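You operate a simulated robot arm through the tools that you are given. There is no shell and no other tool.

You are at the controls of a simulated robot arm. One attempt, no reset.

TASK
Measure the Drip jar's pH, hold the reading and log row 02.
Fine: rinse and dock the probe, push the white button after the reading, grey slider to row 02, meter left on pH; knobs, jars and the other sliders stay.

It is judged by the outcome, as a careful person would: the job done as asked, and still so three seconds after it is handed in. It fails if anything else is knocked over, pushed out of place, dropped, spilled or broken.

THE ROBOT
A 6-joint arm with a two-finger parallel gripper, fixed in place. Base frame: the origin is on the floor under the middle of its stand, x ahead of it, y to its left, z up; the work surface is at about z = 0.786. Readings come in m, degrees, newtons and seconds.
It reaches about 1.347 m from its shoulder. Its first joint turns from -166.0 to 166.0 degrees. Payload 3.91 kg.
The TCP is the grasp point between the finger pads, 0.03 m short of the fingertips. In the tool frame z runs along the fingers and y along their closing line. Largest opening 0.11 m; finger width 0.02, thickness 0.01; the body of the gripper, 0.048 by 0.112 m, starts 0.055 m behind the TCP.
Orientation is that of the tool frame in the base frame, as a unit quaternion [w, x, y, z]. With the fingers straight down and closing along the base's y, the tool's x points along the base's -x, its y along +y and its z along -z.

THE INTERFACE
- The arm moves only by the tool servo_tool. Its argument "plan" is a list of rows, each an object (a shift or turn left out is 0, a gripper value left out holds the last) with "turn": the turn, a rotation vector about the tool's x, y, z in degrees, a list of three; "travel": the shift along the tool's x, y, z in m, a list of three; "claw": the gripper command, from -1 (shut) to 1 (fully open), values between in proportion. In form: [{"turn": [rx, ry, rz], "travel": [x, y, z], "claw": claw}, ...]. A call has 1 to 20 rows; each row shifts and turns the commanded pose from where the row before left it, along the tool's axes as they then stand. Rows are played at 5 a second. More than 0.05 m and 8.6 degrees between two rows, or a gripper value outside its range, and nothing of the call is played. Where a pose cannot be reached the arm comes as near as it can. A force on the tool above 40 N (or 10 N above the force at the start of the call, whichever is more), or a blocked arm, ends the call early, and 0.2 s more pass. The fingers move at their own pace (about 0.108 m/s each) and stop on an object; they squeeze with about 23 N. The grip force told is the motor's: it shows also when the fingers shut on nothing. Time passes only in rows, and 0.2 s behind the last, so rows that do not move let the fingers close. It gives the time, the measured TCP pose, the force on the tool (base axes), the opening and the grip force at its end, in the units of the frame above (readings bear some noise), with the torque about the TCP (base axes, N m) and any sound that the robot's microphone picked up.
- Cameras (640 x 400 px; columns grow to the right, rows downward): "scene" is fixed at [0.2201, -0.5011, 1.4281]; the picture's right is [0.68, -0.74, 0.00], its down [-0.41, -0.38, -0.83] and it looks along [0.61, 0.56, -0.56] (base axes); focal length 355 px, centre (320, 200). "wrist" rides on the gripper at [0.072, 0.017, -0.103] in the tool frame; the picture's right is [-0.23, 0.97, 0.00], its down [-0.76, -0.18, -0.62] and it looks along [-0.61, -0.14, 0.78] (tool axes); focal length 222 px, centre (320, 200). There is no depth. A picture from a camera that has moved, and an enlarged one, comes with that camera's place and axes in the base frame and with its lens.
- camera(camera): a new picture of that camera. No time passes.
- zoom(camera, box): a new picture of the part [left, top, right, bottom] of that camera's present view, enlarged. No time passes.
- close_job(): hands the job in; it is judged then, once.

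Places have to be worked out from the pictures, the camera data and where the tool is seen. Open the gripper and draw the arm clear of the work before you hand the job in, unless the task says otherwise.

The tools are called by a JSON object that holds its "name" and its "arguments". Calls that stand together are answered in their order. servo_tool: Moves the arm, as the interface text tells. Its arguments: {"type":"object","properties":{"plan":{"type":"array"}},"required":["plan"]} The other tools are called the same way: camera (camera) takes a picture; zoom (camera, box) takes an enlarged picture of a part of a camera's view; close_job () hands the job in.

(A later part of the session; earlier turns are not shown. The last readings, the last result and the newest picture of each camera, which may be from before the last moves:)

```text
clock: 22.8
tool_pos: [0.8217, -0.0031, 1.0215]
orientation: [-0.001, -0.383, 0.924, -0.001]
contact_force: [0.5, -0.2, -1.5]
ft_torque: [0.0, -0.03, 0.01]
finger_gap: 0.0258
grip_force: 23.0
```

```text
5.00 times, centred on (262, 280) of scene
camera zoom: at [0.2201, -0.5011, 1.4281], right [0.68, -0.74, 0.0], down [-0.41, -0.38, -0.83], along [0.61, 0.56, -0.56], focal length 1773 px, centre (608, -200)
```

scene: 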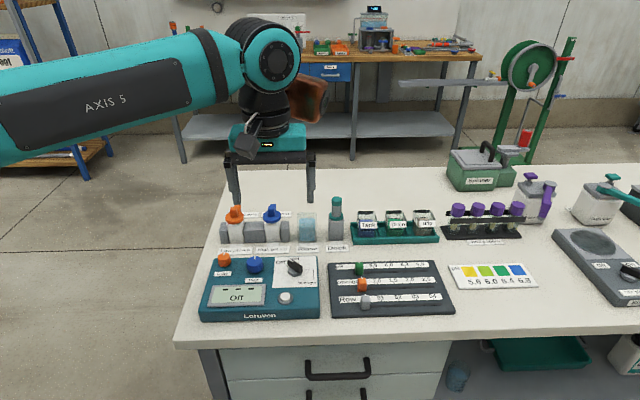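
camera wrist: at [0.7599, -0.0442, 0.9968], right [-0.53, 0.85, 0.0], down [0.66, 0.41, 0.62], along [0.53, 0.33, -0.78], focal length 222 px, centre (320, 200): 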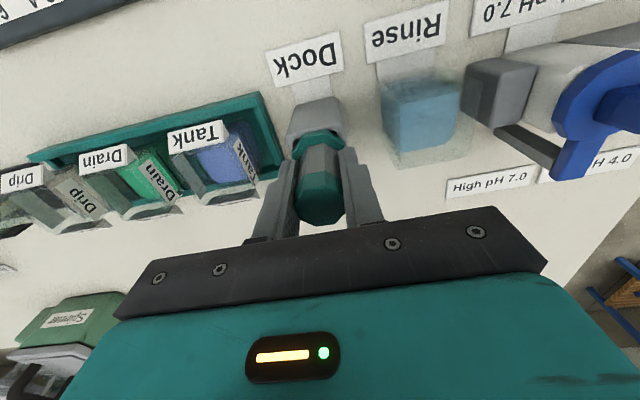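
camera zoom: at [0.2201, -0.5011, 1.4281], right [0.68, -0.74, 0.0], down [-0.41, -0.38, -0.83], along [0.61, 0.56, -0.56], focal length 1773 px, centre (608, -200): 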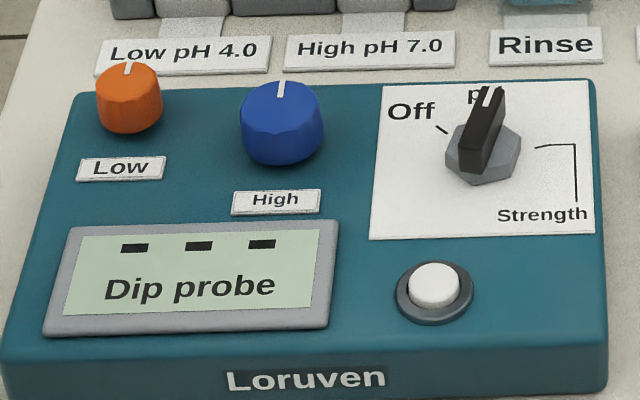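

The probe is out of the dock: the collar bottom is about 42 mm and the tip about 101 mm below the TCP. I carry it along the row at this height until it is over the Drip jar, and then look.

{"name": "servo_tool", "arguments": {"plan": [{"travel": [0, -0.02, 0]}, {"travel": [0, -0.04, 0]}, {"travel": [0, -0.045, 0]}, {"travel": [0, -0.045, 0]}, {"travel": [0, -0.045, 0]}, {"travel": [0, -0.03, 0]}, {"travel": [0, -0.02, 0]}, {"travel": [0, 0, 0]}, {"travel": [0, 0, 0]}]}}

{"name": "camera", "arguments": {"camera": "wrist"}}

{"name": "zoom", "arguments": {"camera": "scene", "box": [350, 120, 480, 260]}}

{"name": "zoom", "arguments": {"camera": "wrist", "box": [220, 60, 440, 220]}}

```text
clock: 24.8
tool_pos: [0.9947, -0.1761, 1.0233]
orientation: [0.0, -0.383, 0.924, 0.0]
contact_force: [0.7, -0.2, -1.4]
ft_torque: [-0.01, -0.03, -0.01]
finger_gap: 0.0254
grip_force: 22.3
```

```text
taken
camera wrist: at [0.932, -0.2161, 1.1263], right [-0.53, 0.85, 0.0], down [0.66, 0.41, 0.62], along [0.53, 0.33, -0.78], focal length 222 px, centre (320, 200)
```

wrist: 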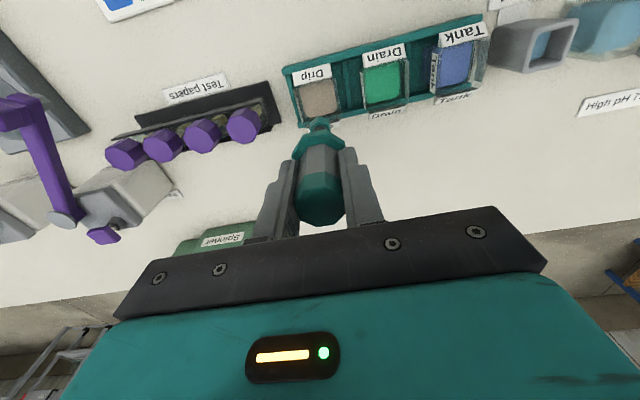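

```text
2.86 times, centred on (415, 190) of scene
camera zoom: at [0.2201, -0.5011, 1.4281], right [0.68, -0.74, 0.0], down [-0.41, -0.38, -0.83], along [0.61, 0.56, -0.56], focal length 1013 px, centre (49, 229)
```

zoom: 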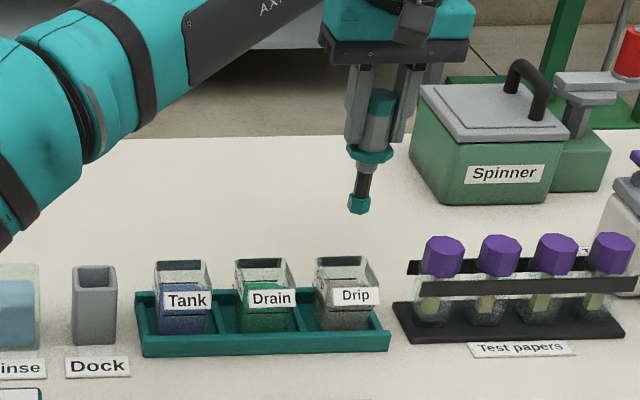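

```text
2.50 times, centred on (330, 140) of wrist
camera zoom: at [0.932, -0.2161, 1.1263], right [-0.53, 0.85, 0.0], down [0.66, 0.41, 0.62], along [0.53, 0.33, -0.78], focal length 555 px, centre (295, 350)
```

zoom: 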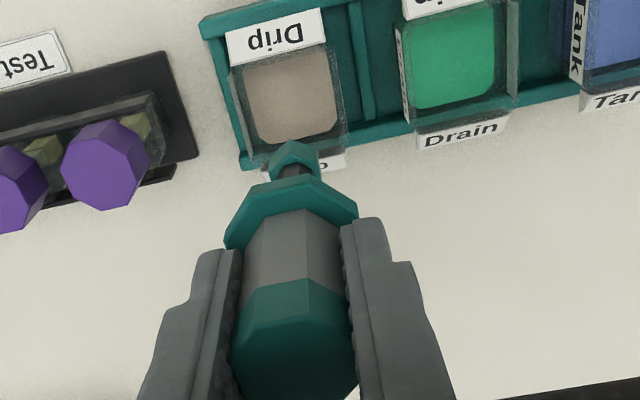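

I zoom in on the Drip jar under the probe to get the rim and the centring right before going down.

{"name": "zoom", "arguments": {"camera": "wrist", "box": [280, 55, 370, 135]}}

{"name": "zoom", "arguments": {"camera": "scene", "box": [395, 170, 465, 250]}}

```text
5.00 times, centred on (325, 95) of wrist
camera zoom: at [0.932, -0.2161, 1.1263], right [-0.53, 0.85, 0.0], down [0.66, 0.41, 0.62], along [0.53, 0.33, -0.78], focal length 1111 px, centre (295, 725)
```

zoom: 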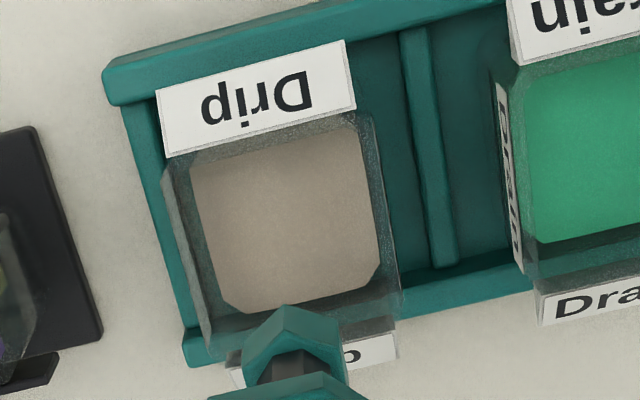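

```text
5.00 times, centred on (430, 210) of scene
camera zoom: at [0.2201, -0.5011, 1.4281], right [0.68, -0.74, 0.0], down [-0.41, -0.38, -0.83], along [0.61, 0.56, -0.56], focal length 1773 px, centre (-230, 150)
```

zoom: 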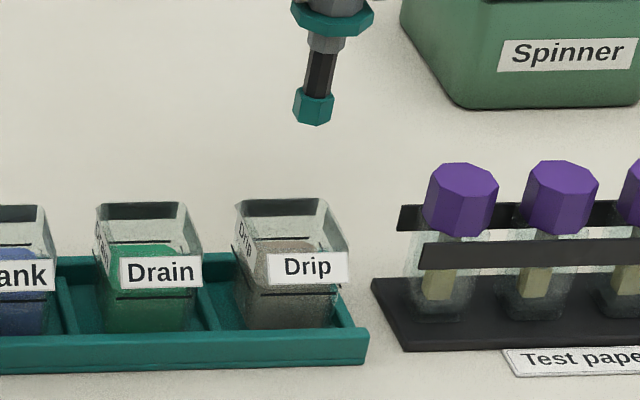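

The probe tip is within about 2 mm of the jar's centre. I trim that and lower in stages into the Drip liquid, watching the force and the display.

{"name": "servo_tool", "arguments": {"plan": [{"travel": [-0.001, -0.002, 0.02]}, {"travel": [0, 0, 0.03]}, {"travel": [0, 0, 0.03]}, {"travel": [0, 0, 0]}, {"travel": [0, 0, 0]}]}}

{"name": "zoom", "arguments": {"camera": "scene", "box": [395, 170, 465, 250]}}

{"name": "zoom", "arguments": {"camera": "wrist", "box": [250, 75, 390, 195]}}

{"name": "zoom", "arguments": {"camera": "scene", "box": [200, 240, 325, 320]}}

```text
clock: 26.0
tool_pos: [0.9975, -0.1755, 0.9423]
orientation: [0.0, -0.383, 0.924, 0.0]
contact_force: [-0.1, 0.6, -1.1]
ft_torque: [0.02, 0.01, 0.02]
finger_gap: 0.0257
grip_force: 22.5
```

```text
5.00 times, centred on (430, 210) of scene
camera zoom: at [0.2201, -0.5011, 1.4281], right [0.68, -0.74, 0.0], down [-0.41, -0.38, -0.83], along [0.61, 0.56, -0.56], focal length 1773 px, centre (-230, 150)
```

zoom: 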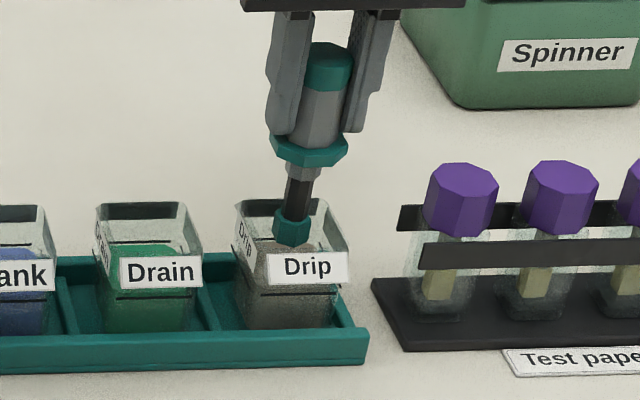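

```text
3.33 times, centred on (320, 135) of wrist
camera zoom: at [0.9348, -0.2165, 1.0454], right [-0.53, 0.85, 0.0], down [0.66, 0.41, 0.62], along [0.53, 0.33, -0.78], focal length 740 px, centre (320, 417)
```

zoom: 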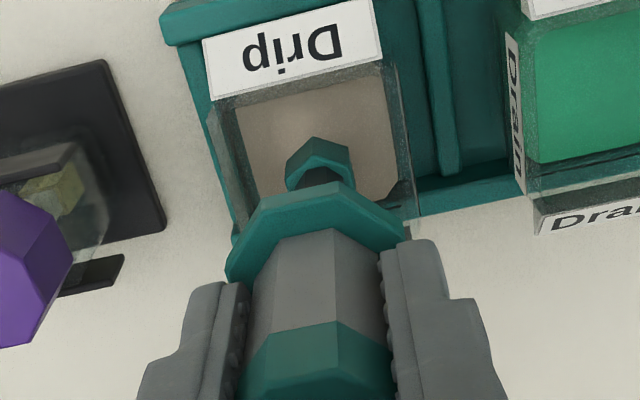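

```text
5.00 times, centred on (262, 280) of scene
camera zoom: at [0.2201, -0.5011, 1.4281], right [0.68, -0.74, 0.0], down [-0.41, -0.38, -0.83], along [0.61, 0.56, -0.56], focal length 1773 px, centre (608, -200)
```

zoom: 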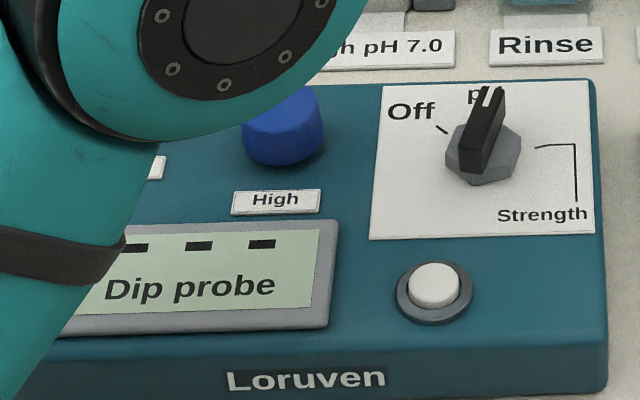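

The tip is centred and just entering the jar, with no contact force. I go down another 35 mm, so the sensor tip is well in the liquid but clear of the floor.

{"name": "servo_tool", "arguments": {"plan": [{"travel": [0, 0, 0.015]}, {"travel": [0, 0, 0.012]}, {"travel": [0, 0, 0.008]}, {"travel": [0, 0, 0]}, {"travel": [0, 0, 0]}]}}

{"name": "zoom", "arguments": {"camera": "scene", "box": [395, 170, 465, 250]}}

{"name": "zoom", "arguments": {"camera": "wrist", "box": [250, 75, 390, 195]}}

{"name": "zoom", "arguments": {"camera": "scene", "box": [200, 240, 325, 320]}}

```text
clock: 27.2
tool_pos: [0.9978, -0.1767, 0.9083]
orientation: [0.0, -0.383, 0.924, 0.0]
contact_force: [-0.2, 0.3, -0.7]
ft_torque: [0.0, 0.01, 0.01]
finger_gap: 0.026
grip_force: 22.7
```

```text
5.00 times, centred on (430, 210) of scene
camera zoom: at [0.2201, -0.5011, 1.4281], right [0.68, -0.74, 0.0], down [-0.41, -0.38, -0.83], along [0.61, 0.56, -0.56], focal length 1773 px, centre (-230, 150)
```

zoom: 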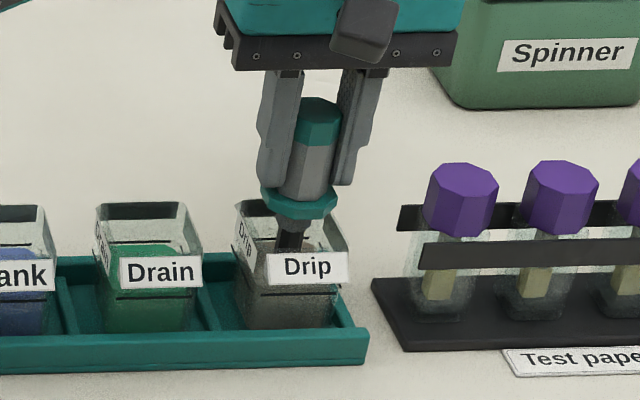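

```text
3.33 times, centred on (320, 135) of wrist
camera zoom: at [0.9346, -0.217, 1.0115], right [-0.53, 0.85, 0.0], down [0.66, 0.41, 0.62], along [0.53, 0.33, -0.78], focal length 740 px, centre (320, 417)
```

zoom: 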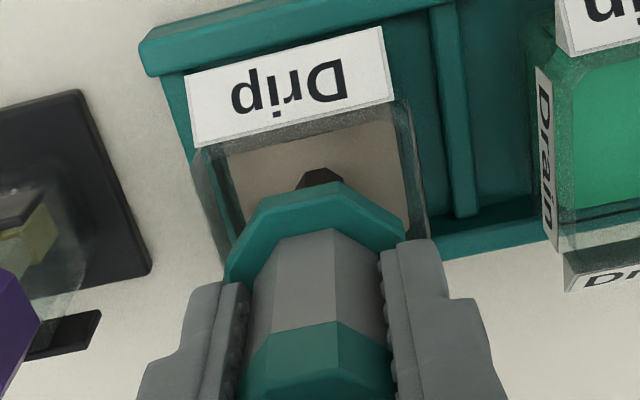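

```text
5.00 times, centred on (262, 280) of scene
camera zoom: at [0.2201, -0.5011, 1.4281], right [0.68, -0.74, 0.0], down [-0.41, -0.38, -0.83], along [0.61, 0.56, -0.56], focal length 1773 px, centre (608, -200)
```

zoom: 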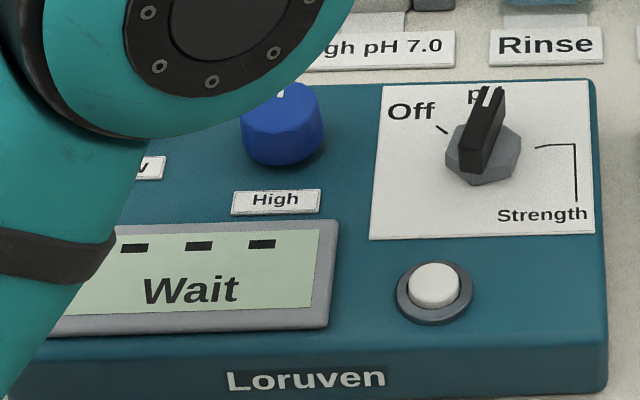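

The meter now says "Wait", so the tip is immersed. I hold still for a few seconds until a reading appears.

{"name": "servo_tool", "arguments": {"plan": [{"travel": [0, 0, 0]}, {"travel": [0, 0, 0]}, {"travel": [0, 0, 0]}, {"travel": [0, 0, 0]}, {"travel": [0, 0, 0]}, {"travel": [0, 0, 0]}, {"travel": [0, 0, 0]}, {"travel": [0, 0, 0]}, {"travel": [0, 0, 0]}, {"travel": [0, 0, 0]}]}}

{"name": "zoom", "arguments": {"camera": "scene", "box": [200, 240, 325, 320]}}

```text
clock: 29.4
tool_pos: [0.9976, -0.1766, 0.9082]
orientation: [-0.001, -0.383, 0.924, 0.0]
contact_force: [0.3, 0.6, -2.3]
ft_torque: [0.02, 0.01, 0.01]
finger_gap: 0.0256
grip_force: 23.5
```

```text
5.00 times, centred on (262, 280) of scene
camera zoom: at [0.2201, -0.5011, 1.4281], right [0.68, -0.74, 0.0], down [-0.41, -0.38, -0.83], along [0.61, 0.56, -0.56], focal length 1773 px, centre (608, -200)
```

zoom: 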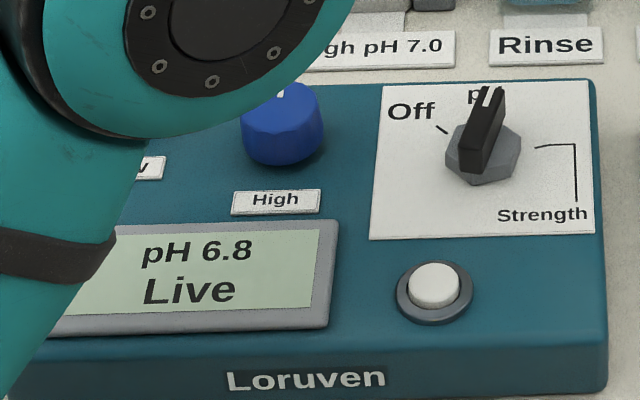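

The display reads "pH 6.8 Live". I wait another two seconds to see that it is steady before deciding how to press Hold.

{"name": "servo_tool", "arguments": {"plan": [{"travel": [0, 0, 0]}, {"travel": [0, 0, 0]}, {"travel": [0, 0, 0]}, {"travel": [0, 0, 0]}, {"travel": [0, 0, 0]}, {"travel": [0, 0, 0]}, {"travel": [0, 0, 0]}, {"travel": [0, 0, 0]}, {"travel": [0, 0, 0]}, {"travel": [0, 0, 0]}]}}

{"name": "zoom", "arguments": {"camera": "scene", "box": [200, 240, 325, 320]}}

{"name": "zoom", "arguments": {"camera": "scene", "box": [405, 190, 445, 240]}}

```text
clock: 31.6
tool_pos: [0.9965, -0.1762, 0.9081]
orientation: [0.0, -0.382, 0.924, 0.0]
contact_force: [0.5, -0.2, -1.9]
ft_torque: [0.01, 0.02, 0.03]
finger_gap: 0.0256
grip_force: 22.6
```

```text
5.00 times, centred on (262, 280) of scene
camera zoom: at [0.2201, -0.5011, 1.4281], right [0.68, -0.74, 0.0], down [-0.41, -0.38, -0.83], along [0.61, 0.56, -0.56], focal length 1773 px, centre (608, -200)
```

zoom: 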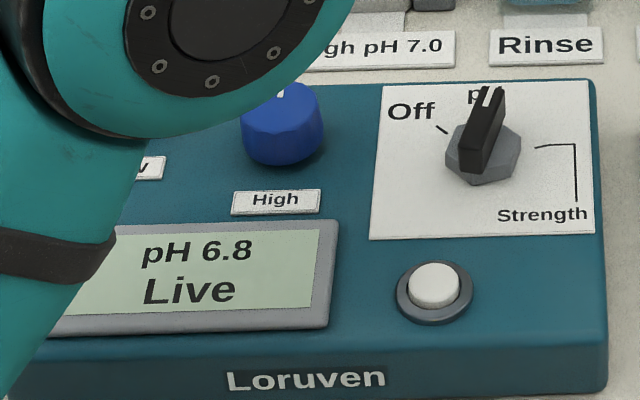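

```text
8.00 times, centred on (425, 215) of scene
camera zoom: at [0.2201, -0.5011, 1.4281], right [0.68, -0.74, 0.0], down [-0.41, -0.38, -0.83], along [0.61, 0.56, -0.56], focal length 2837 px, centre (-520, 80)
```

zoom: 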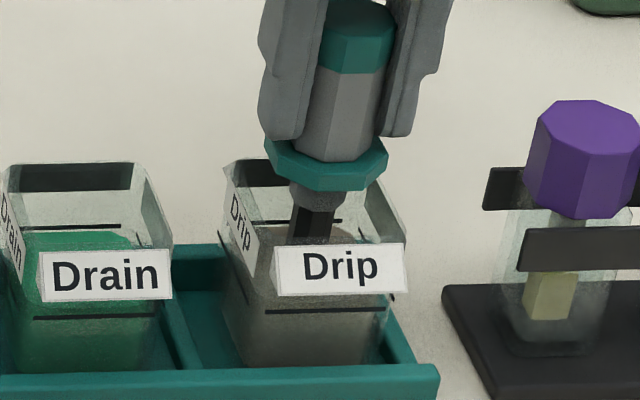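

The reading is steady at pH 6.8. I lift the probe out of the liquid, still held above the jar, to see if the meter keeps the value when the probe is out.

{"name": "servo_tool", "arguments": {"plan": [{"travel": [0, 0, -0.015]}, {"travel": [0, 0, -0.025]}, {"travel": [0, 0, -0.02]}, {"travel": [0, 0, -0.02]}, {"travel": [0, 0, 0]}]}}

{"name": "zoom", "arguments": {"camera": "scene", "box": [200, 240, 325, 320]}}

{"name": "zoom", "arguments": {"camera": "scene", "box": [395, 150, 465, 250]}}

```text
clock: 32.8
tool_pos: [0.9981, -0.1778, 0.9877]
orientation: [0.0, -0.383, 0.924, -0.001]
contact_force: [0.0, -0.5, -1.5]
ft_torque: [0.01, -0.02, 0.0]
finger_gap: 0.0257
grip_force: 22.5
```

```text
5.00 times, centred on (262, 280) of scene
camera zoom: at [0.2201, -0.5011, 1.4281], right [0.68, -0.74, 0.0], down [-0.41, -0.38, -0.83], along [0.61, 0.56, -0.56], focal length 1773 px, centre (608, -200)
```

zoom: 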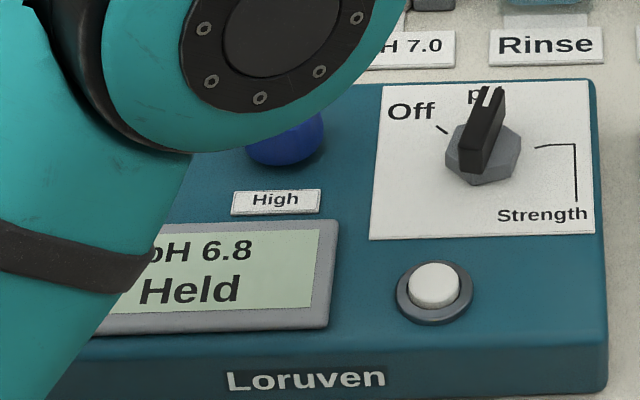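

```text
4.00 times, centred on (430, 200) of scene
camera zoom: at [0.2201, -0.5011, 1.4281], right [0.68, -0.74, 0.0], down [-0.41, -0.38, -0.83], along [0.61, 0.56, -0.56], focal length 1418 px, centre (-120, 200)
```

zoom: 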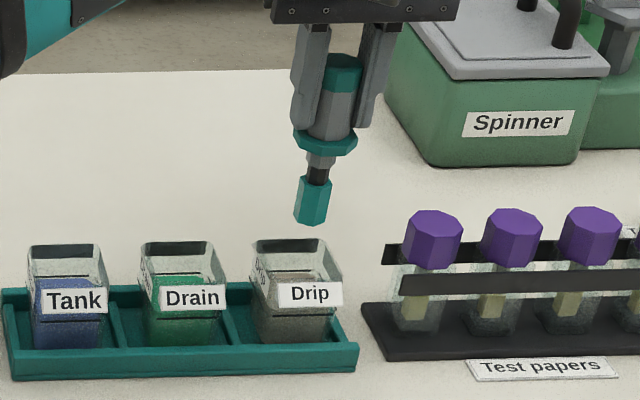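

Lifting the probe out froze the display to "pH 6.8 Held". Next I raise the probe and carry it back along the row to the Rinse beaker, about 0.08 m left of the dock.

{"name": "servo_tool", "arguments": {"plan": [{"travel": [0, 0, -0.02]}, {"travel": [0, 0.02, -0.02]}, {"travel": [0, 0.04, 0]}, {"travel": [0, 0.045, 0]}, {"travel": [0, 0.045, 0]}, {"travel": [0, 0.045, 0]}, {"travel": [0, 0.045, 0]}, {"travel": [0, 0.04, 0]}, {"travel": [0, 0.03, 0]}, {"travel": [0, 0.015, 0]}, {"travel": [0, 0, 0]}, {"travel": [0, 0, 0]}]}}

{"name": "camera", "arguments": {"camera": "wrist"}}

{"name": "zoom", "arguments": {"camera": "wrist", "box": [250, 40, 400, 160]}}

{"name": "zoom", "arguments": {"camera": "scene", "box": [260, 130, 370, 260]}}

{"name": "zoom", "arguments": {"camera": "scene", "box": [200, 240, 325, 320]}}

```text
clock: 35.4
tool_pos: [0.7683, 0.0531, 1.0256]
orientation: [0.0, -0.383, 0.924, 0.0]
contact_force: [0.6, 0.2, -1.1]
ft_torque: [-0.03, -0.01, 0.0]
finger_gap: 0.0258
grip_force: 23.1
```

```text
taken
camera wrist: at [0.7057, 0.0121, 1.1295], right [-0.53, 0.85, 0.0], down [0.66, 0.41, 0.62], along [0.53, 0.33, -0.78], focal length 222 px, centre (320, 200)
```

wrist: 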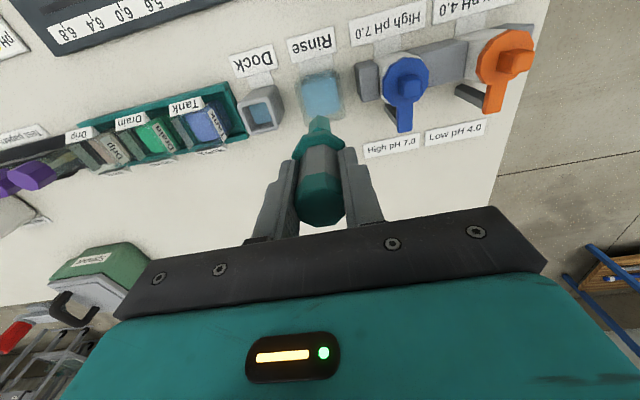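

```text
3.33 times, centred on (325, 100) of wrist
camera zoom: at [0.7057, 0.0121, 1.1295], right [-0.53, 0.85, 0.0], down [0.66, 0.41, 0.62], along [0.53, 0.33, -0.78], focal length 740 px, centre (303, 533)
```

zoom: 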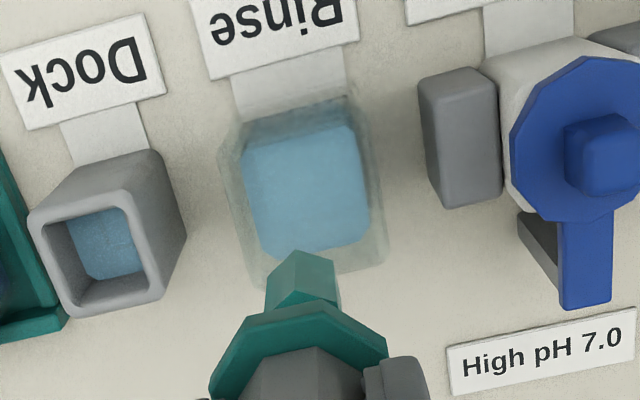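

```text
3.08 times, centred on (315, 195) of scene
camera zoom: at [0.2201, -0.5011, 1.4281], right [0.68, -0.74, 0.0], down [-0.41, -0.38, -0.83], along [0.61, 0.56, -0.56], focal length 1091 px, centre (335, 215)
```

zoom: 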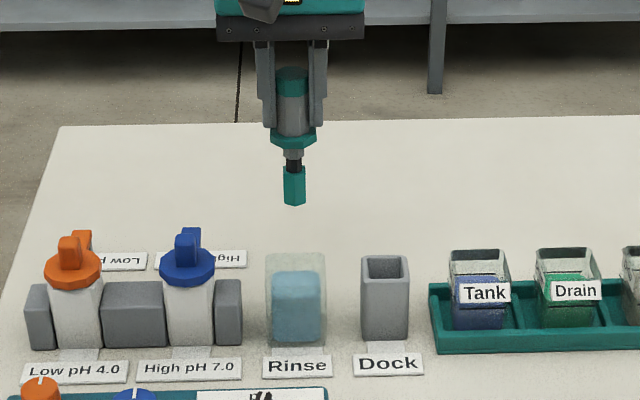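

```text
5.00 times, centred on (262, 280) of scene
camera zoom: at [0.2201, -0.5011, 1.4281], right [0.68, -0.74, 0.0], down [-0.41, -0.38, -0.83], along [0.61, 0.56, -0.56], focal length 1773 px, centre (608, -200)
```

zoom: 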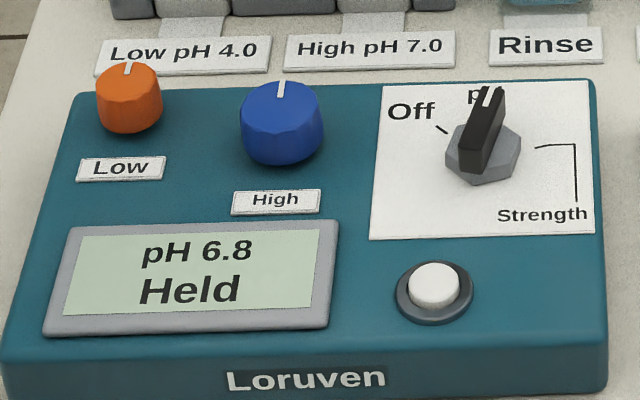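

The display still shows Held, and the tip is aligned with the Rinse beaker to within a couple of mm. I lower it in stages, watching the force.

{"name": "servo_tool", "arguments": {"plan": [{"travel": [-0.0015, 0.001, 0.02]}, {"travel": [0, 0, 0.03]}, {"travel": [0, 0, 0.03]}, {"travel": [0, 0, 0]}, {"travel": [0, 0, 0]}]}}

{"name": "zoom", "arguments": {"camera": "wrist", "box": [250, 60, 400, 180]}}

{"name": "zoom", "arguments": {"camera": "scene", "box": [270, 170, 350, 260]}}

```text
clock: 36.6
tool_pos: [0.7689, 0.0526, 0.9458]
orientation: [0.0, -0.382, 0.924, 0.0]
contact_force: [-0.6, 0.3, -1.2]
ft_torque: [0.01, 0.02, 0.0]
finger_gap: 0.0256
grip_force: 23.0
```

```text
3.33 times, centred on (325, 120) of wrist
camera zoom: at [0.7056, 0.0137, 1.0494], right [-0.53, 0.85, 0.0], down [0.66, 0.41, 0.62], along [0.53, 0.33, -0.78], focal length 740 px, centre (303, 467)
```

zoom: 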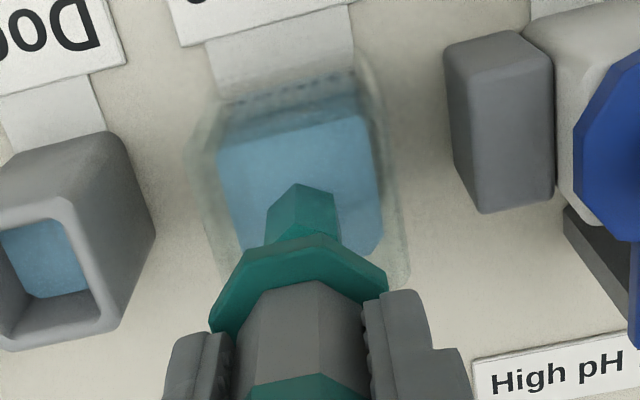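

```text
4.44 times, centred on (310, 215) of scene
camera zoom: at [0.2201, -0.5011, 1.4281], right [0.68, -0.74, 0.0], down [-0.41, -0.38, -0.83], along [0.61, 0.56, -0.56], focal length 1576 px, centre (364, 133)
```

zoom: 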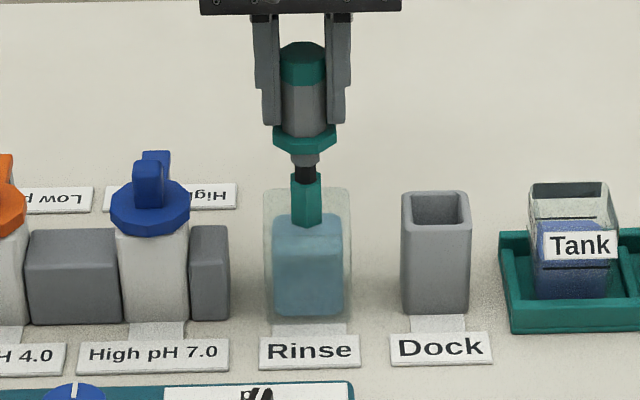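

The tip is centred in the Rinse beaker. I lower it the rest of the way into the water and hold briefly.

{"name": "servo_tool", "arguments": {"plan": [{"travel": [0, 0, 0.015]}, {"travel": [0, 0, 0.012]}, {"travel": [0, 0, 0.009]}, {"travel": [0, 0, 0]}, {"travel": [0, 0, 0]}, {"travel": [0, 0, 0]}]}}

{"name": "zoom", "arguments": {"camera": "scene", "box": [270, 170, 350, 260]}}

{"name": "zoom", "arguments": {"camera": "scene", "box": [200, 240, 325, 320]}}

```text
clock: 38.0
tool_pos: [0.7698, 0.0565, 0.9115]
orientation: [0.001, -0.383, 0.924, 0.0]
contact_force: [0.2, 0.5, -1.3]
ft_torque: [0.0, 0.02, 0.0]
finger_gap: 0.0257
grip_force: 23.1
```

```text
4.44 times, centred on (310, 215) of scene
camera zoom: at [0.2201, -0.5011, 1.4281], right [0.68, -0.74, 0.0], down [-0.41, -0.38, -0.83], along [0.61, 0.56, -0.56], focal length 1576 px, centre (364, 133)
```

zoom: 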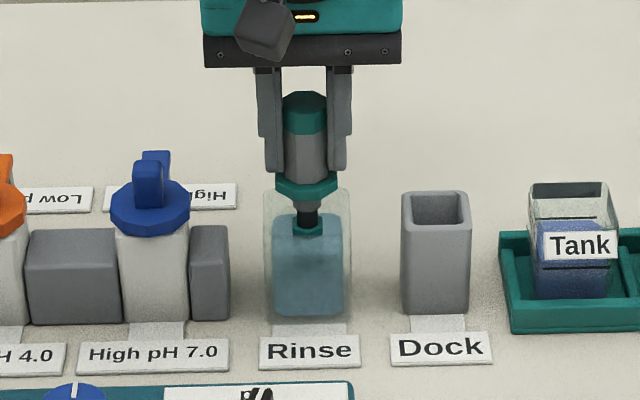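

```text
5.00 times, centred on (262, 280) of scene
camera zoom: at [0.2201, -0.5011, 1.4281], right [0.68, -0.74, 0.0], down [-0.41, -0.38, -0.83], along [0.61, 0.56, -0.56], focal length 1773 px, centre (608, -200)
```

zoom: 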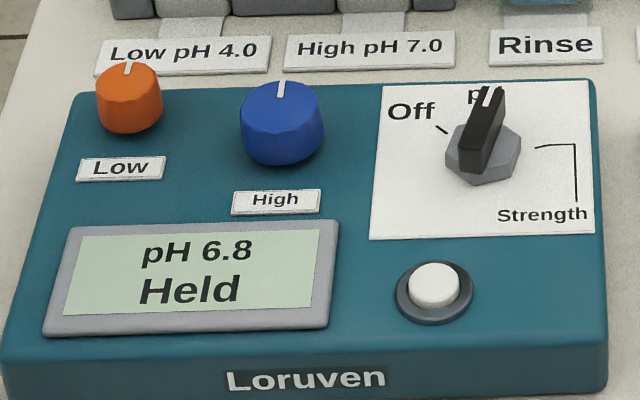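

The display stays Held during the rinse. A little of the wetted teal section is still above the water, so I lower 8 mm more and move gently up and down to rinse it fully.

{"name": "servo_tool", "arguments": {"plan": [{"travel": [0, 0, 0.004]}, {"travel": [0, 0, 0.004]}, {"travel": [0, 0, 0]}, {"travel": [0, 0, -0.006]}, {"travel": [0, 0, 0.006]}, {"travel": [0, 0, -0.006]}, {"travel": [0, 0, 0.006]}, {"travel": [0, 0, 0]}, {"travel": [0, 0, 0]}, {"travel": [0, 0, 0]}, {"travel": [0, 0, 0]}, {"travel": [0, 0, 0]}]}}

{"name": "zoom", "arguments": {"camera": "scene", "box": [285, 180, 335, 250]}}

{"name": "zoom", "arguments": {"camera": "scene", "box": [200, 240, 325, 320]}}

```text
clock: 40.6
tool_pos: [0.7677, 0.0548, 0.9039]
orientation: [-0.001, -0.383, 0.924, 0.0]
contact_force: [0.7, 0.4, -0.9]
ft_torque: [0.04, -0.02, 0.01]
finger_gap: 0.0257
grip_force: 23.2
```

```text
5.71 times, centred on (310, 215) of scene
camera zoom: at [0.2201, -0.5011, 1.4281], right [0.68, -0.74, 0.0], down [-0.41, -0.38, -0.83], along [0.61, 0.56, -0.56], focal length 2026 px, centre (377, 114)
```

zoom: 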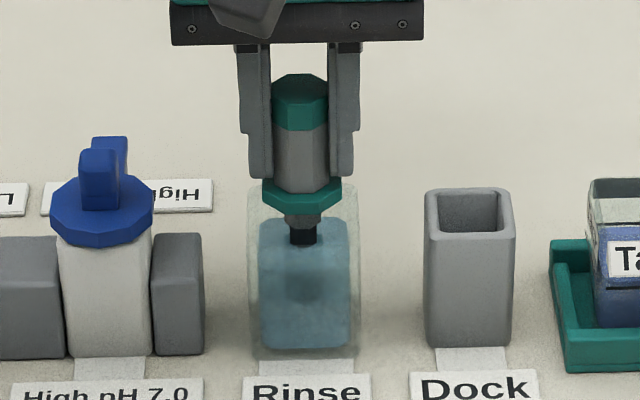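

```text
5.00 times, centred on (262, 280) of scene
camera zoom: at [0.2201, -0.5011, 1.4281], right [0.68, -0.74, 0.0], down [-0.41, -0.38, -0.83], along [0.61, 0.56, -0.56], focal length 1773 px, centre (608, -200)
```

zoom: 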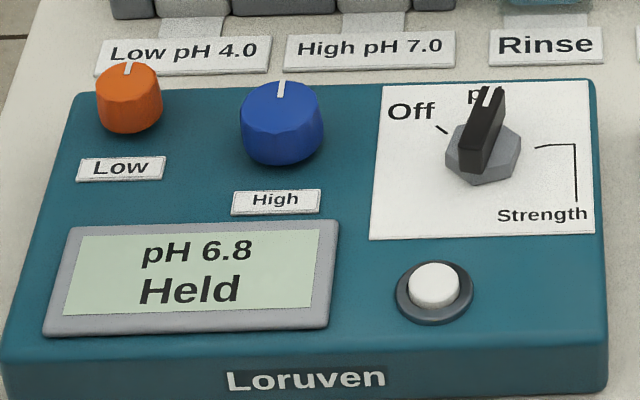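

The wetted section was fully submerged. I lift straight out and look at the tip before docking.

{"name": "servo_tool", "arguments": {"plan": [{"travel": [0, 0, -0.015]}, {"travel": [0, 0, -0.025]}, {"travel": [0, 0, -0.04]}, {"travel": [0, 0, -0.04]}, {"travel": [0, 0, 0]}, {"travel": [0, 0, 0]}]}}

{"name": "zoom", "arguments": {"camera": "scene", "box": [265, 140, 355, 250]}}

{"name": "zoom", "arguments": {"camera": "scene", "box": [200, 240, 325, 320]}}

```text
clock: 42.0
tool_pos: [0.7682, 0.0539, 1.0235]
orientation: [-0.001, -0.383, 0.924, 0.0]
contact_force: [-0.5, 0.2, -1.1]
ft_torque: [-0.02, -0.01, 0.0]
finger_gap: 0.0259
grip_force: 22.9
```

```text
3.64 times, centred on (310, 195) of scene
camera zoom: at [0.2201, -0.5011, 1.4281], right [0.68, -0.74, 0.0], down [-0.41, -0.38, -0.83], along [0.61, 0.56, -0.56], focal length 1290 px, centre (356, 218)
```

zoom: 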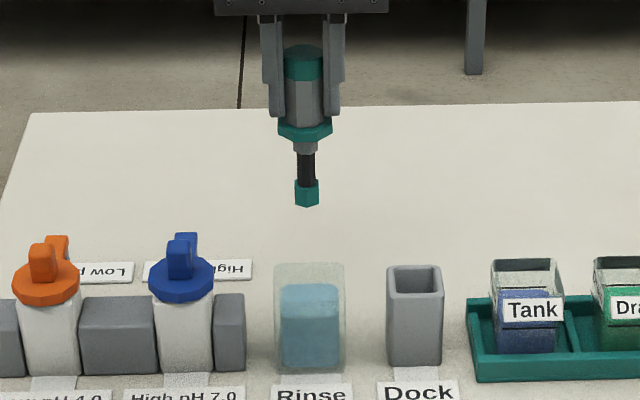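

```text
5.00 times, centred on (262, 280) of scene
camera zoom: at [0.2201, -0.5011, 1.4281], right [0.68, -0.74, 0.0], down [-0.41, -0.38, -0.83], along [0.61, 0.56, -0.56], focal length 1773 px, centre (608, -200)
```

zoom: 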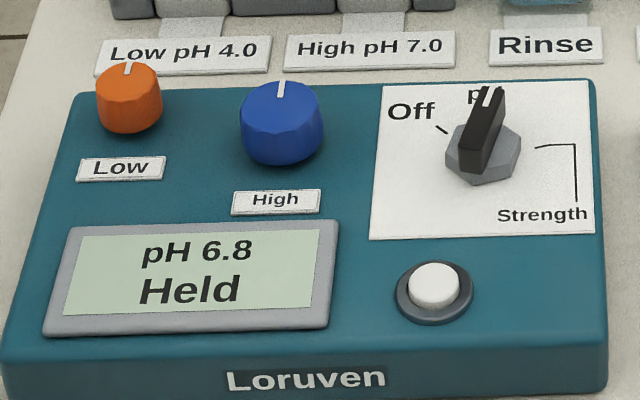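

The residue on the tip is gone and the display still reads pH 6.8 Held. I carry the probe back over the dock, reversing the exact displacement, and stop with the tip just above the opening.

{"name": "servo_tool", "arguments": {"plan": [{"travel": [0.0025, -0.02, 0]}, {"travel": [0, -0.035, 0]}, {"travel": [0, -0.024, 0]}, {"travel": [0, 0, 0.025]}, {"travel": [0, 0, 0.025]}, {"travel": [0, 0, 0]}, {"travel": [0, 0, 0]}]}}

{"name": "zoom", "arguments": {"camera": "scene", "box": [305, 170, 365, 250]}}

{"name": "zoom", "arguments": {"camera": "wrist", "box": [250, 50, 400, 170]}}

```text
clock: 43.6
tool_pos: [0.8211, -0.003, 0.9746]
orientation: [0.0, -0.384, 0.923, 0.0]
contact_force: [-0.2, -1.5, -2.0]
ft_torque: [0.02, 0.02, -0.02]
finger_gap: 0.0255
grip_force: 23.0
```

```text
5.00 times, centred on (335, 210) of scene
camera zoom: at [0.2201, -0.5011, 1.4281], right [0.68, -0.74, 0.0], down [-0.41, -0.38, -0.83], along [0.61, 0.56, -0.56], focal length 1773 px, centre (245, 150)
```

zoom: 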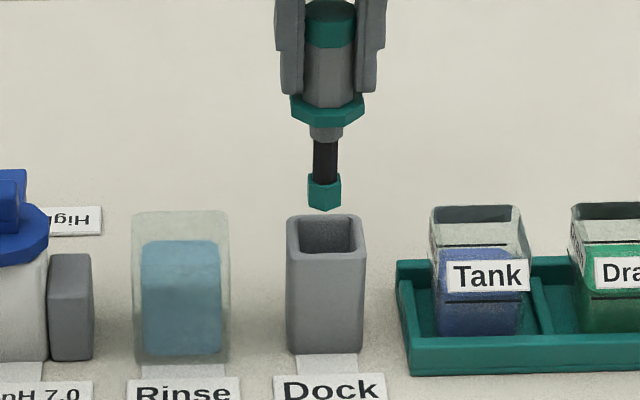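

```text
3.33 times, centred on (325, 110) of wrist
camera zoom: at [0.7589, -0.0437, 1.0782], right [-0.53, 0.85, 0.0], down [0.66, 0.41, 0.62], along [0.53, 0.33, -0.78], focal length 740 px, centre (303, 500)
```

zoom: 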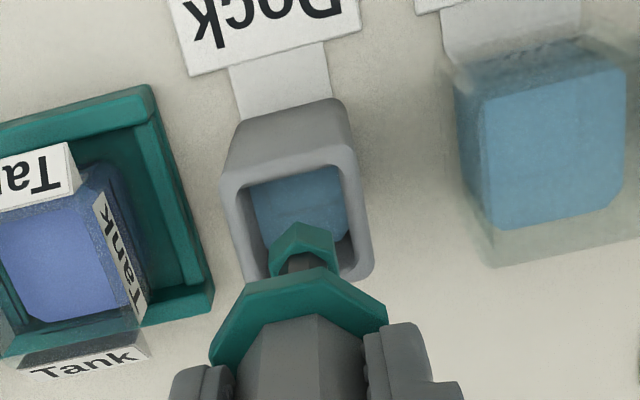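

The tip is over the dock opening with a clean line of descent. I lower it the recorded distance slowly, stopping about 1 mm above the original seat.

{"name": "servo_tool", "arguments": {"plan": [{"travel": [0, 0, 0.02]}, {"travel": [0, 0, 0.02]}, {"travel": [0, 0, 0.015]}, {"travel": [0, 0, 0.012]}, {"travel": [0, 0, 0.008]}, {"travel": [0, 0, 0.005]}, {"travel": [0, 0, 0]}, {"travel": [0, 0, 0]}]}}

{"name": "zoom", "arguments": {"camera": "scene", "box": [305, 170, 365, 250]}}

{"name": "zoom", "arguments": {"camera": "wrist", "box": [250, 70, 400, 190]}}

```text
clock: 45.4
tool_pos: [0.822, -0.0039, 0.8932]
orientation: [0.0, -0.383, 0.924, -0.001]
contact_force: [-0.7, -0.1, -2.1]
ft_torque: [-0.02, 0.01, 0.02]
finger_gap: 0.0257
grip_force: 22.3
```

```text
5.00 times, centred on (335, 210) of scene
camera zoom: at [0.2201, -0.5011, 1.4281], right [0.68, -0.74, 0.0], down [-0.41, -0.38, -0.83], along [0.61, 0.56, -0.56], focal length 1773 px, centre (245, 150)
```

zoom: 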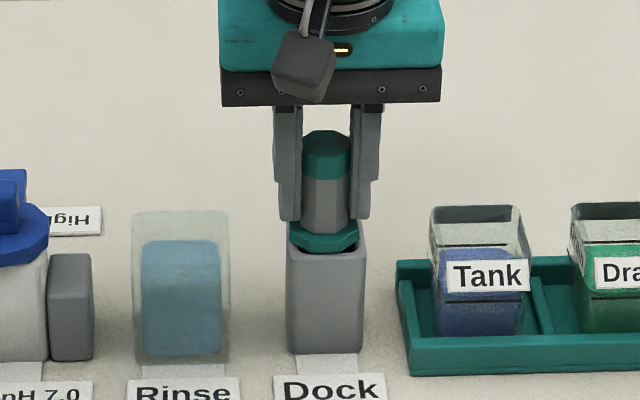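

```text
3.33 times, centred on (325, 130) of wrist
camera zoom: at [0.7593, -0.0435, 0.9973], right [-0.53, 0.85, 0.0], down [0.66, 0.41, 0.62], along [0.53, 0.33, -0.78], focal length 740 px, centre (303, 433)
```

zoom: 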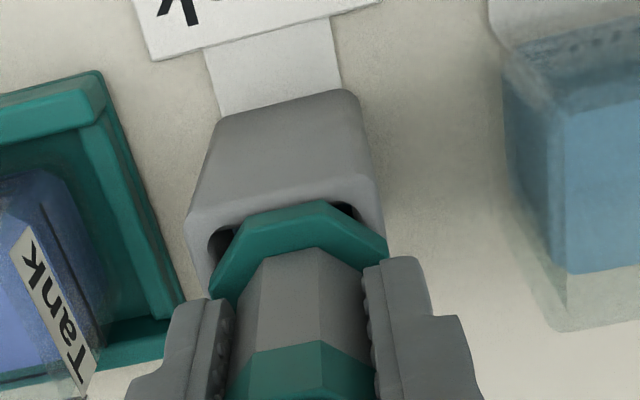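

The collar is at the dock rim, matching the original seating. I lower the last millimetre, open the fingers and rise straight up.

{"name": "servo_tool", "arguments": {"plan": [{"travel": [0, 0, 0.001]}, {"travel": [0, 0, 0]}, {"claw": -0.3}, {"claw": 0.1}, {"travel": [0, 0, 0]}, {"travel": [0, 0, -0.02]}, {"travel": [0, 0, -0.04]}, {"travel": [0, 0, -0.04]}, {"travel": [0, 0, -0.03]}, {"travel": [0, 0, 0]}]}}

{"name": "zoom", "arguments": {"camera": "scene", "box": [290, 150, 390, 260]}}

{"name": "zoom", "arguments": {"camera": "scene", "box": [200, 240, 325, 320]}}

{"name": "camera", "arguments": {"camera": "wrist"}}

```text
clock: 47.6
tool_pos: [0.8225, -0.0031, 1.022]
orientation: [0.0, -0.383, 0.924, -0.001]
contact_force: [-0.5, -0.1, -0.8]
ft_torque: [-0.01, -0.03, -0.02]
finger_gap: 0.0604
grip_force: 0.1
```

```text
3.64 times, centred on (340, 205) of scene
camera zoom: at [0.2201, -0.5011, 1.4281], right [0.68, -0.74, 0.0], down [-0.41, -0.38, -0.83], along [0.61, 0.56, -0.56], focal length 1290 px, centre (247, 182)
```

zoom: 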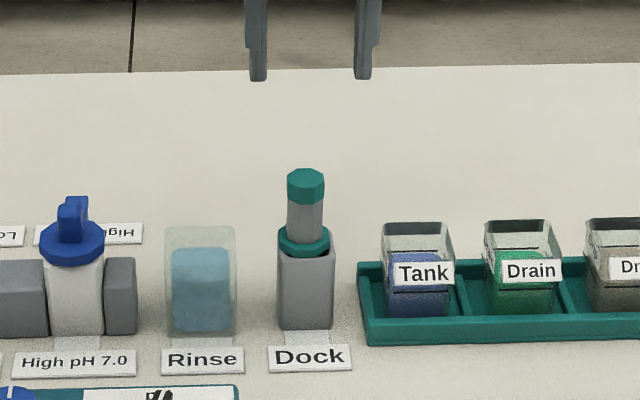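

```text
5.00 times, centred on (262, 280) of scene
camera zoom: at [0.2201, -0.5011, 1.4281], right [0.68, -0.74, 0.0], down [-0.41, -0.38, -0.83], along [0.61, 0.56, -0.56], focal length 1773 px, centre (608, -200)
```

zoom: 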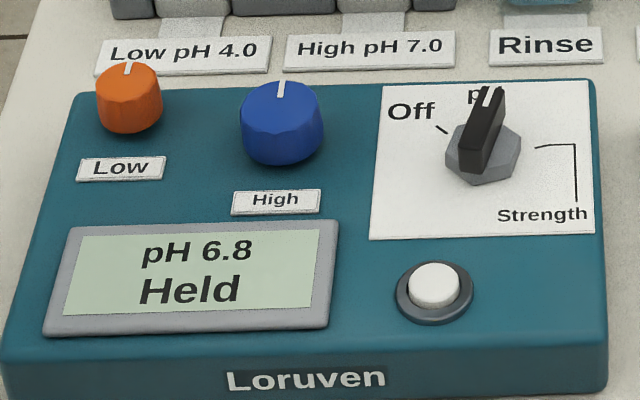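

```text
taken
camera wrist: at [0.7597, -0.0438, 1.1261], right [-0.53, 0.85, 0.0], down [0.66, 0.41, 0.62], along [0.53, 0.33, -0.78], focal length 222 px, centre (320, 200)
```

wrist: 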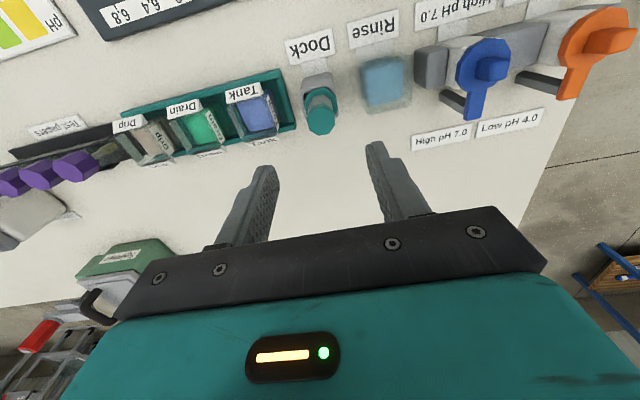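

The probe stands upright in the dock and the display still reads pH 6.8 Held. Next is the grey Row slider: I move over it, high, for a close look.

{"name": "servo_tool", "arguments": {"plan": [{"travel": [0.0434, -0.0074, 0], "claw": -0.1}, {"travel": [0.0434, -0.0074, 0]}, {"travel": [0.0434, -0.0074, 0]}, {"travel": [0.0434, -0.0074, 0]}, {"travel": [0.0434, -0.0074, 0]}, {"travel": [0.0434, -0.0074, 0]}, {"travel": [0, 0, 0.04]}, {"travel": [0, 0, 0.04]}, {"travel": [0, 0, 0]}, {"travel": [0, 0, 0]}]}}

{"name": "camera", "arguments": {"camera": "wrist"}}

{"name": "zoom", "arguments": {"camera": "wrist", "box": [230, 60, 400, 200]}}

{"name": "zoom", "arguments": {"camera": "scene", "box": [325, 240, 435, 320]}}

```text
clock: 49.8
tool_pos: [0.6681, -0.2183, 0.9433]
orientation: [-0.001, -0.383, 0.924, -0.001]
contact_force: [0.4, 0.9, -0.8]
ft_torque: [0.01, -0.03, 0.02]
finger_gap: 0.0493
grip_force: 0.1
```

```text
taken
camera wrist: at [0.6065, -0.258, 1.0467], right [-0.53, 0.85, 0.0], down [0.66, 0.41, 0.62], along [0.53, 0.33, -0.78], focal length 222 px, centre (320, 200)
```

wrist: 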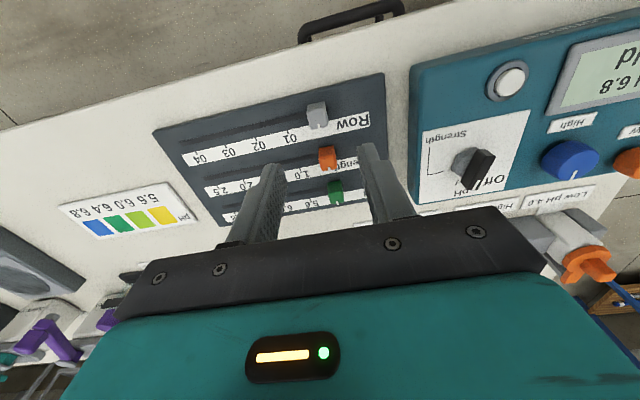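

```text
2.86 times, centred on (315, 130) of wrist
camera zoom: at [0.6065, -0.258, 1.0467], right [-0.53, 0.85, 0.0], down [0.66, 0.41, 0.62], along [0.53, 0.33, -0.78], focal length 635 px, centre (334, 400)
```

zoom: 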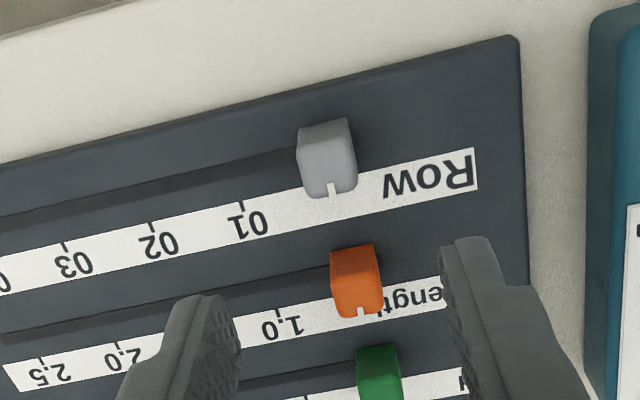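

```text
5.00 times, centred on (380, 280) of scene
camera zoom: at [0.2201, -0.5011, 1.4281], right [0.68, -0.74, 0.0], down [-0.41, -0.38, -0.83], along [0.61, 0.56, -0.56], focal length 1773 px, centre (20, -200)
```

zoom: 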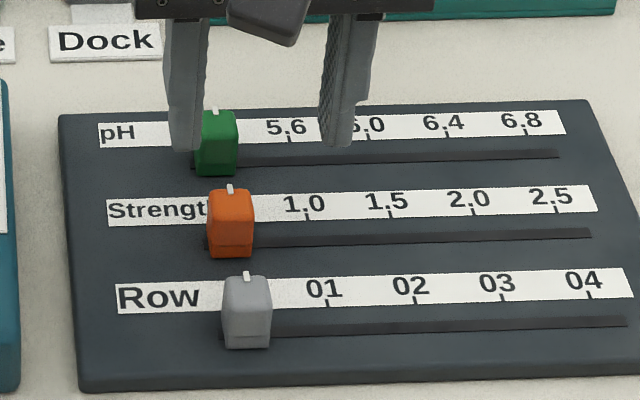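

The slider is at s ≈ 0.631, the 01 tick at 0.670 and the 02 tick at 0.708 along the track, so row 02 is about 77.5 mm away. I centre over the slider and lower the fingers to just above its top.

{"name": "servo_tool", "arguments": {"plan": [{"travel": [-0.002, -0.0023, 0.03]}, {"travel": [0, 0, 0.03]}, {"travel": [0, 0, 0.02]}, {"travel": [0, 0, 0]}, {"travel": [0, 0, 0]}]}}

{"name": "zoom", "arguments": {"camera": "wrist", "box": [230, 80, 400, 220]}}

{"name": "zoom", "arguments": {"camera": "scene", "box": [325, 240, 435, 320]}}

```text
clock: 51.0
tool_pos: [0.6726, -0.2181, 0.8642]
orientation: [0.0, -0.383, 0.924, 0.0]
contact_force: [0.8, -0.1, -0.1]
ft_torque: [0.02, 0.02, 0.01]
finger_gap: 0.0495
grip_force: 0.0
```

```text
2.86 times, centred on (315, 150) of wrist
camera zoom: at [0.6097, -0.2585, 0.967], right [-0.53, 0.85, 0.0], down [0.66, 0.41, 0.62], along [0.53, 0.33, -0.78], focal length 635 px, centre (334, 343)
```

zoom: 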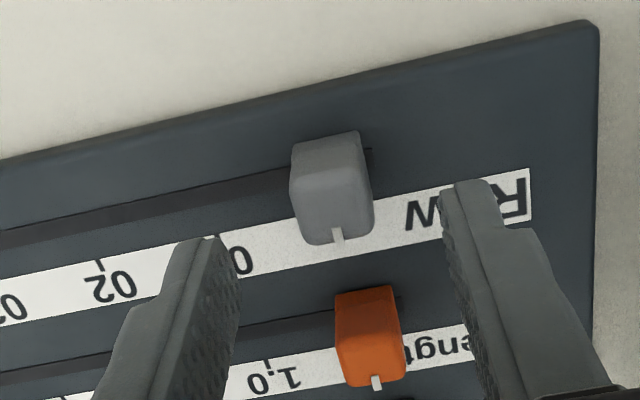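

```text
5.00 times, centred on (380, 280) of scene
camera zoom: at [0.2201, -0.5011, 1.4281], right [0.68, -0.74, 0.0], down [-0.41, -0.38, -0.83], along [0.61, 0.56, -0.56], focal length 1773 px, centre (20, -200)
```

zoom: 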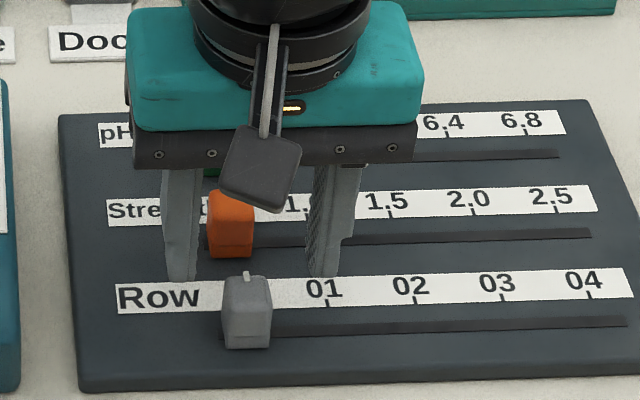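

The fingers straddle the slider evenly. I descend 26 mm so the fingertips sit beside the handle, then close on it.

{"name": "servo_tool", "arguments": {"plan": [{"travel": [0, 0, 0.01]}, {"travel": [0, 0, 0.01]}, {"travel": [0, 0, 0.006]}, {"travel": [0, 0, 0]}, {"claw": -0.4}, {"claw": -0.7}, {"claw": -1.0}, {"travel": [0, 0, 0]}, {"travel": [0, 0, 0]}]}}

{"name": "zoom", "arguments": {"camera": "wrist", "box": [230, 80, 400, 220]}}

{"name": "zoom", "arguments": {"camera": "scene", "box": [325, 240, 435, 320]}}

```text
clock: 53.0
tool_pos: [0.6731, -0.2189, 0.838]
orientation: [0.001, -0.383, 0.924, 0.0]
contact_force: [-1.4, -0.8, -1.6]
ft_torque: [-0.04, 0.04, 0.0]
finger_gap: 0.0191
grip_force: 45.5
```

```text
2.86 times, centred on (315, 150) of wrist
camera zoom: at [0.6105, -0.2589, 0.9409], right [-0.53, 0.85, 0.0], down [0.66, 0.41, 0.62], along [0.53, 0.33, -0.78], focal length 635 px, centre (334, 343)
```

zoom: 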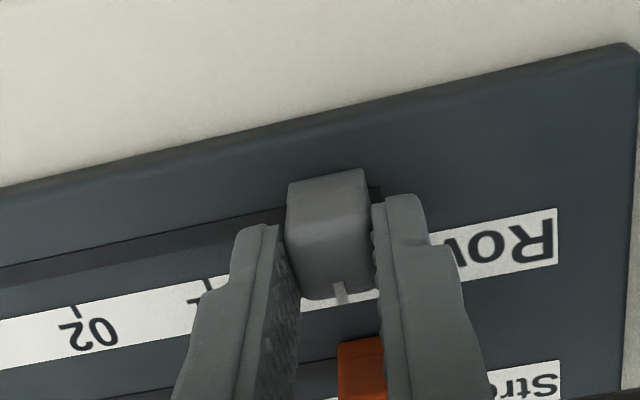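

```text
5.00 times, centred on (380, 280) of scene
camera zoom: at [0.2201, -0.5011, 1.4281], right [0.68, -0.74, 0.0], down [-0.41, -0.38, -0.83], along [0.61, 0.56, -0.56], focal length 1773 px, centre (20, -200)
```

zoom: 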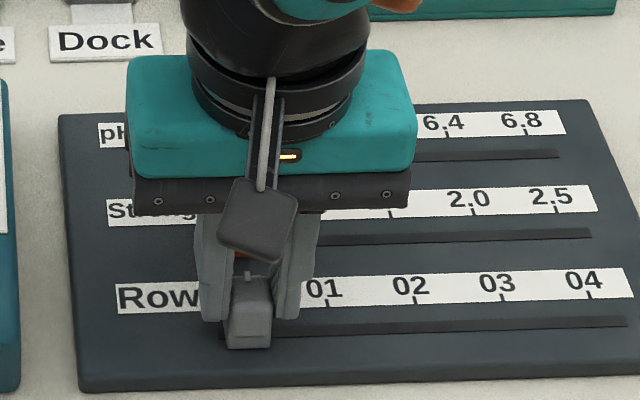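

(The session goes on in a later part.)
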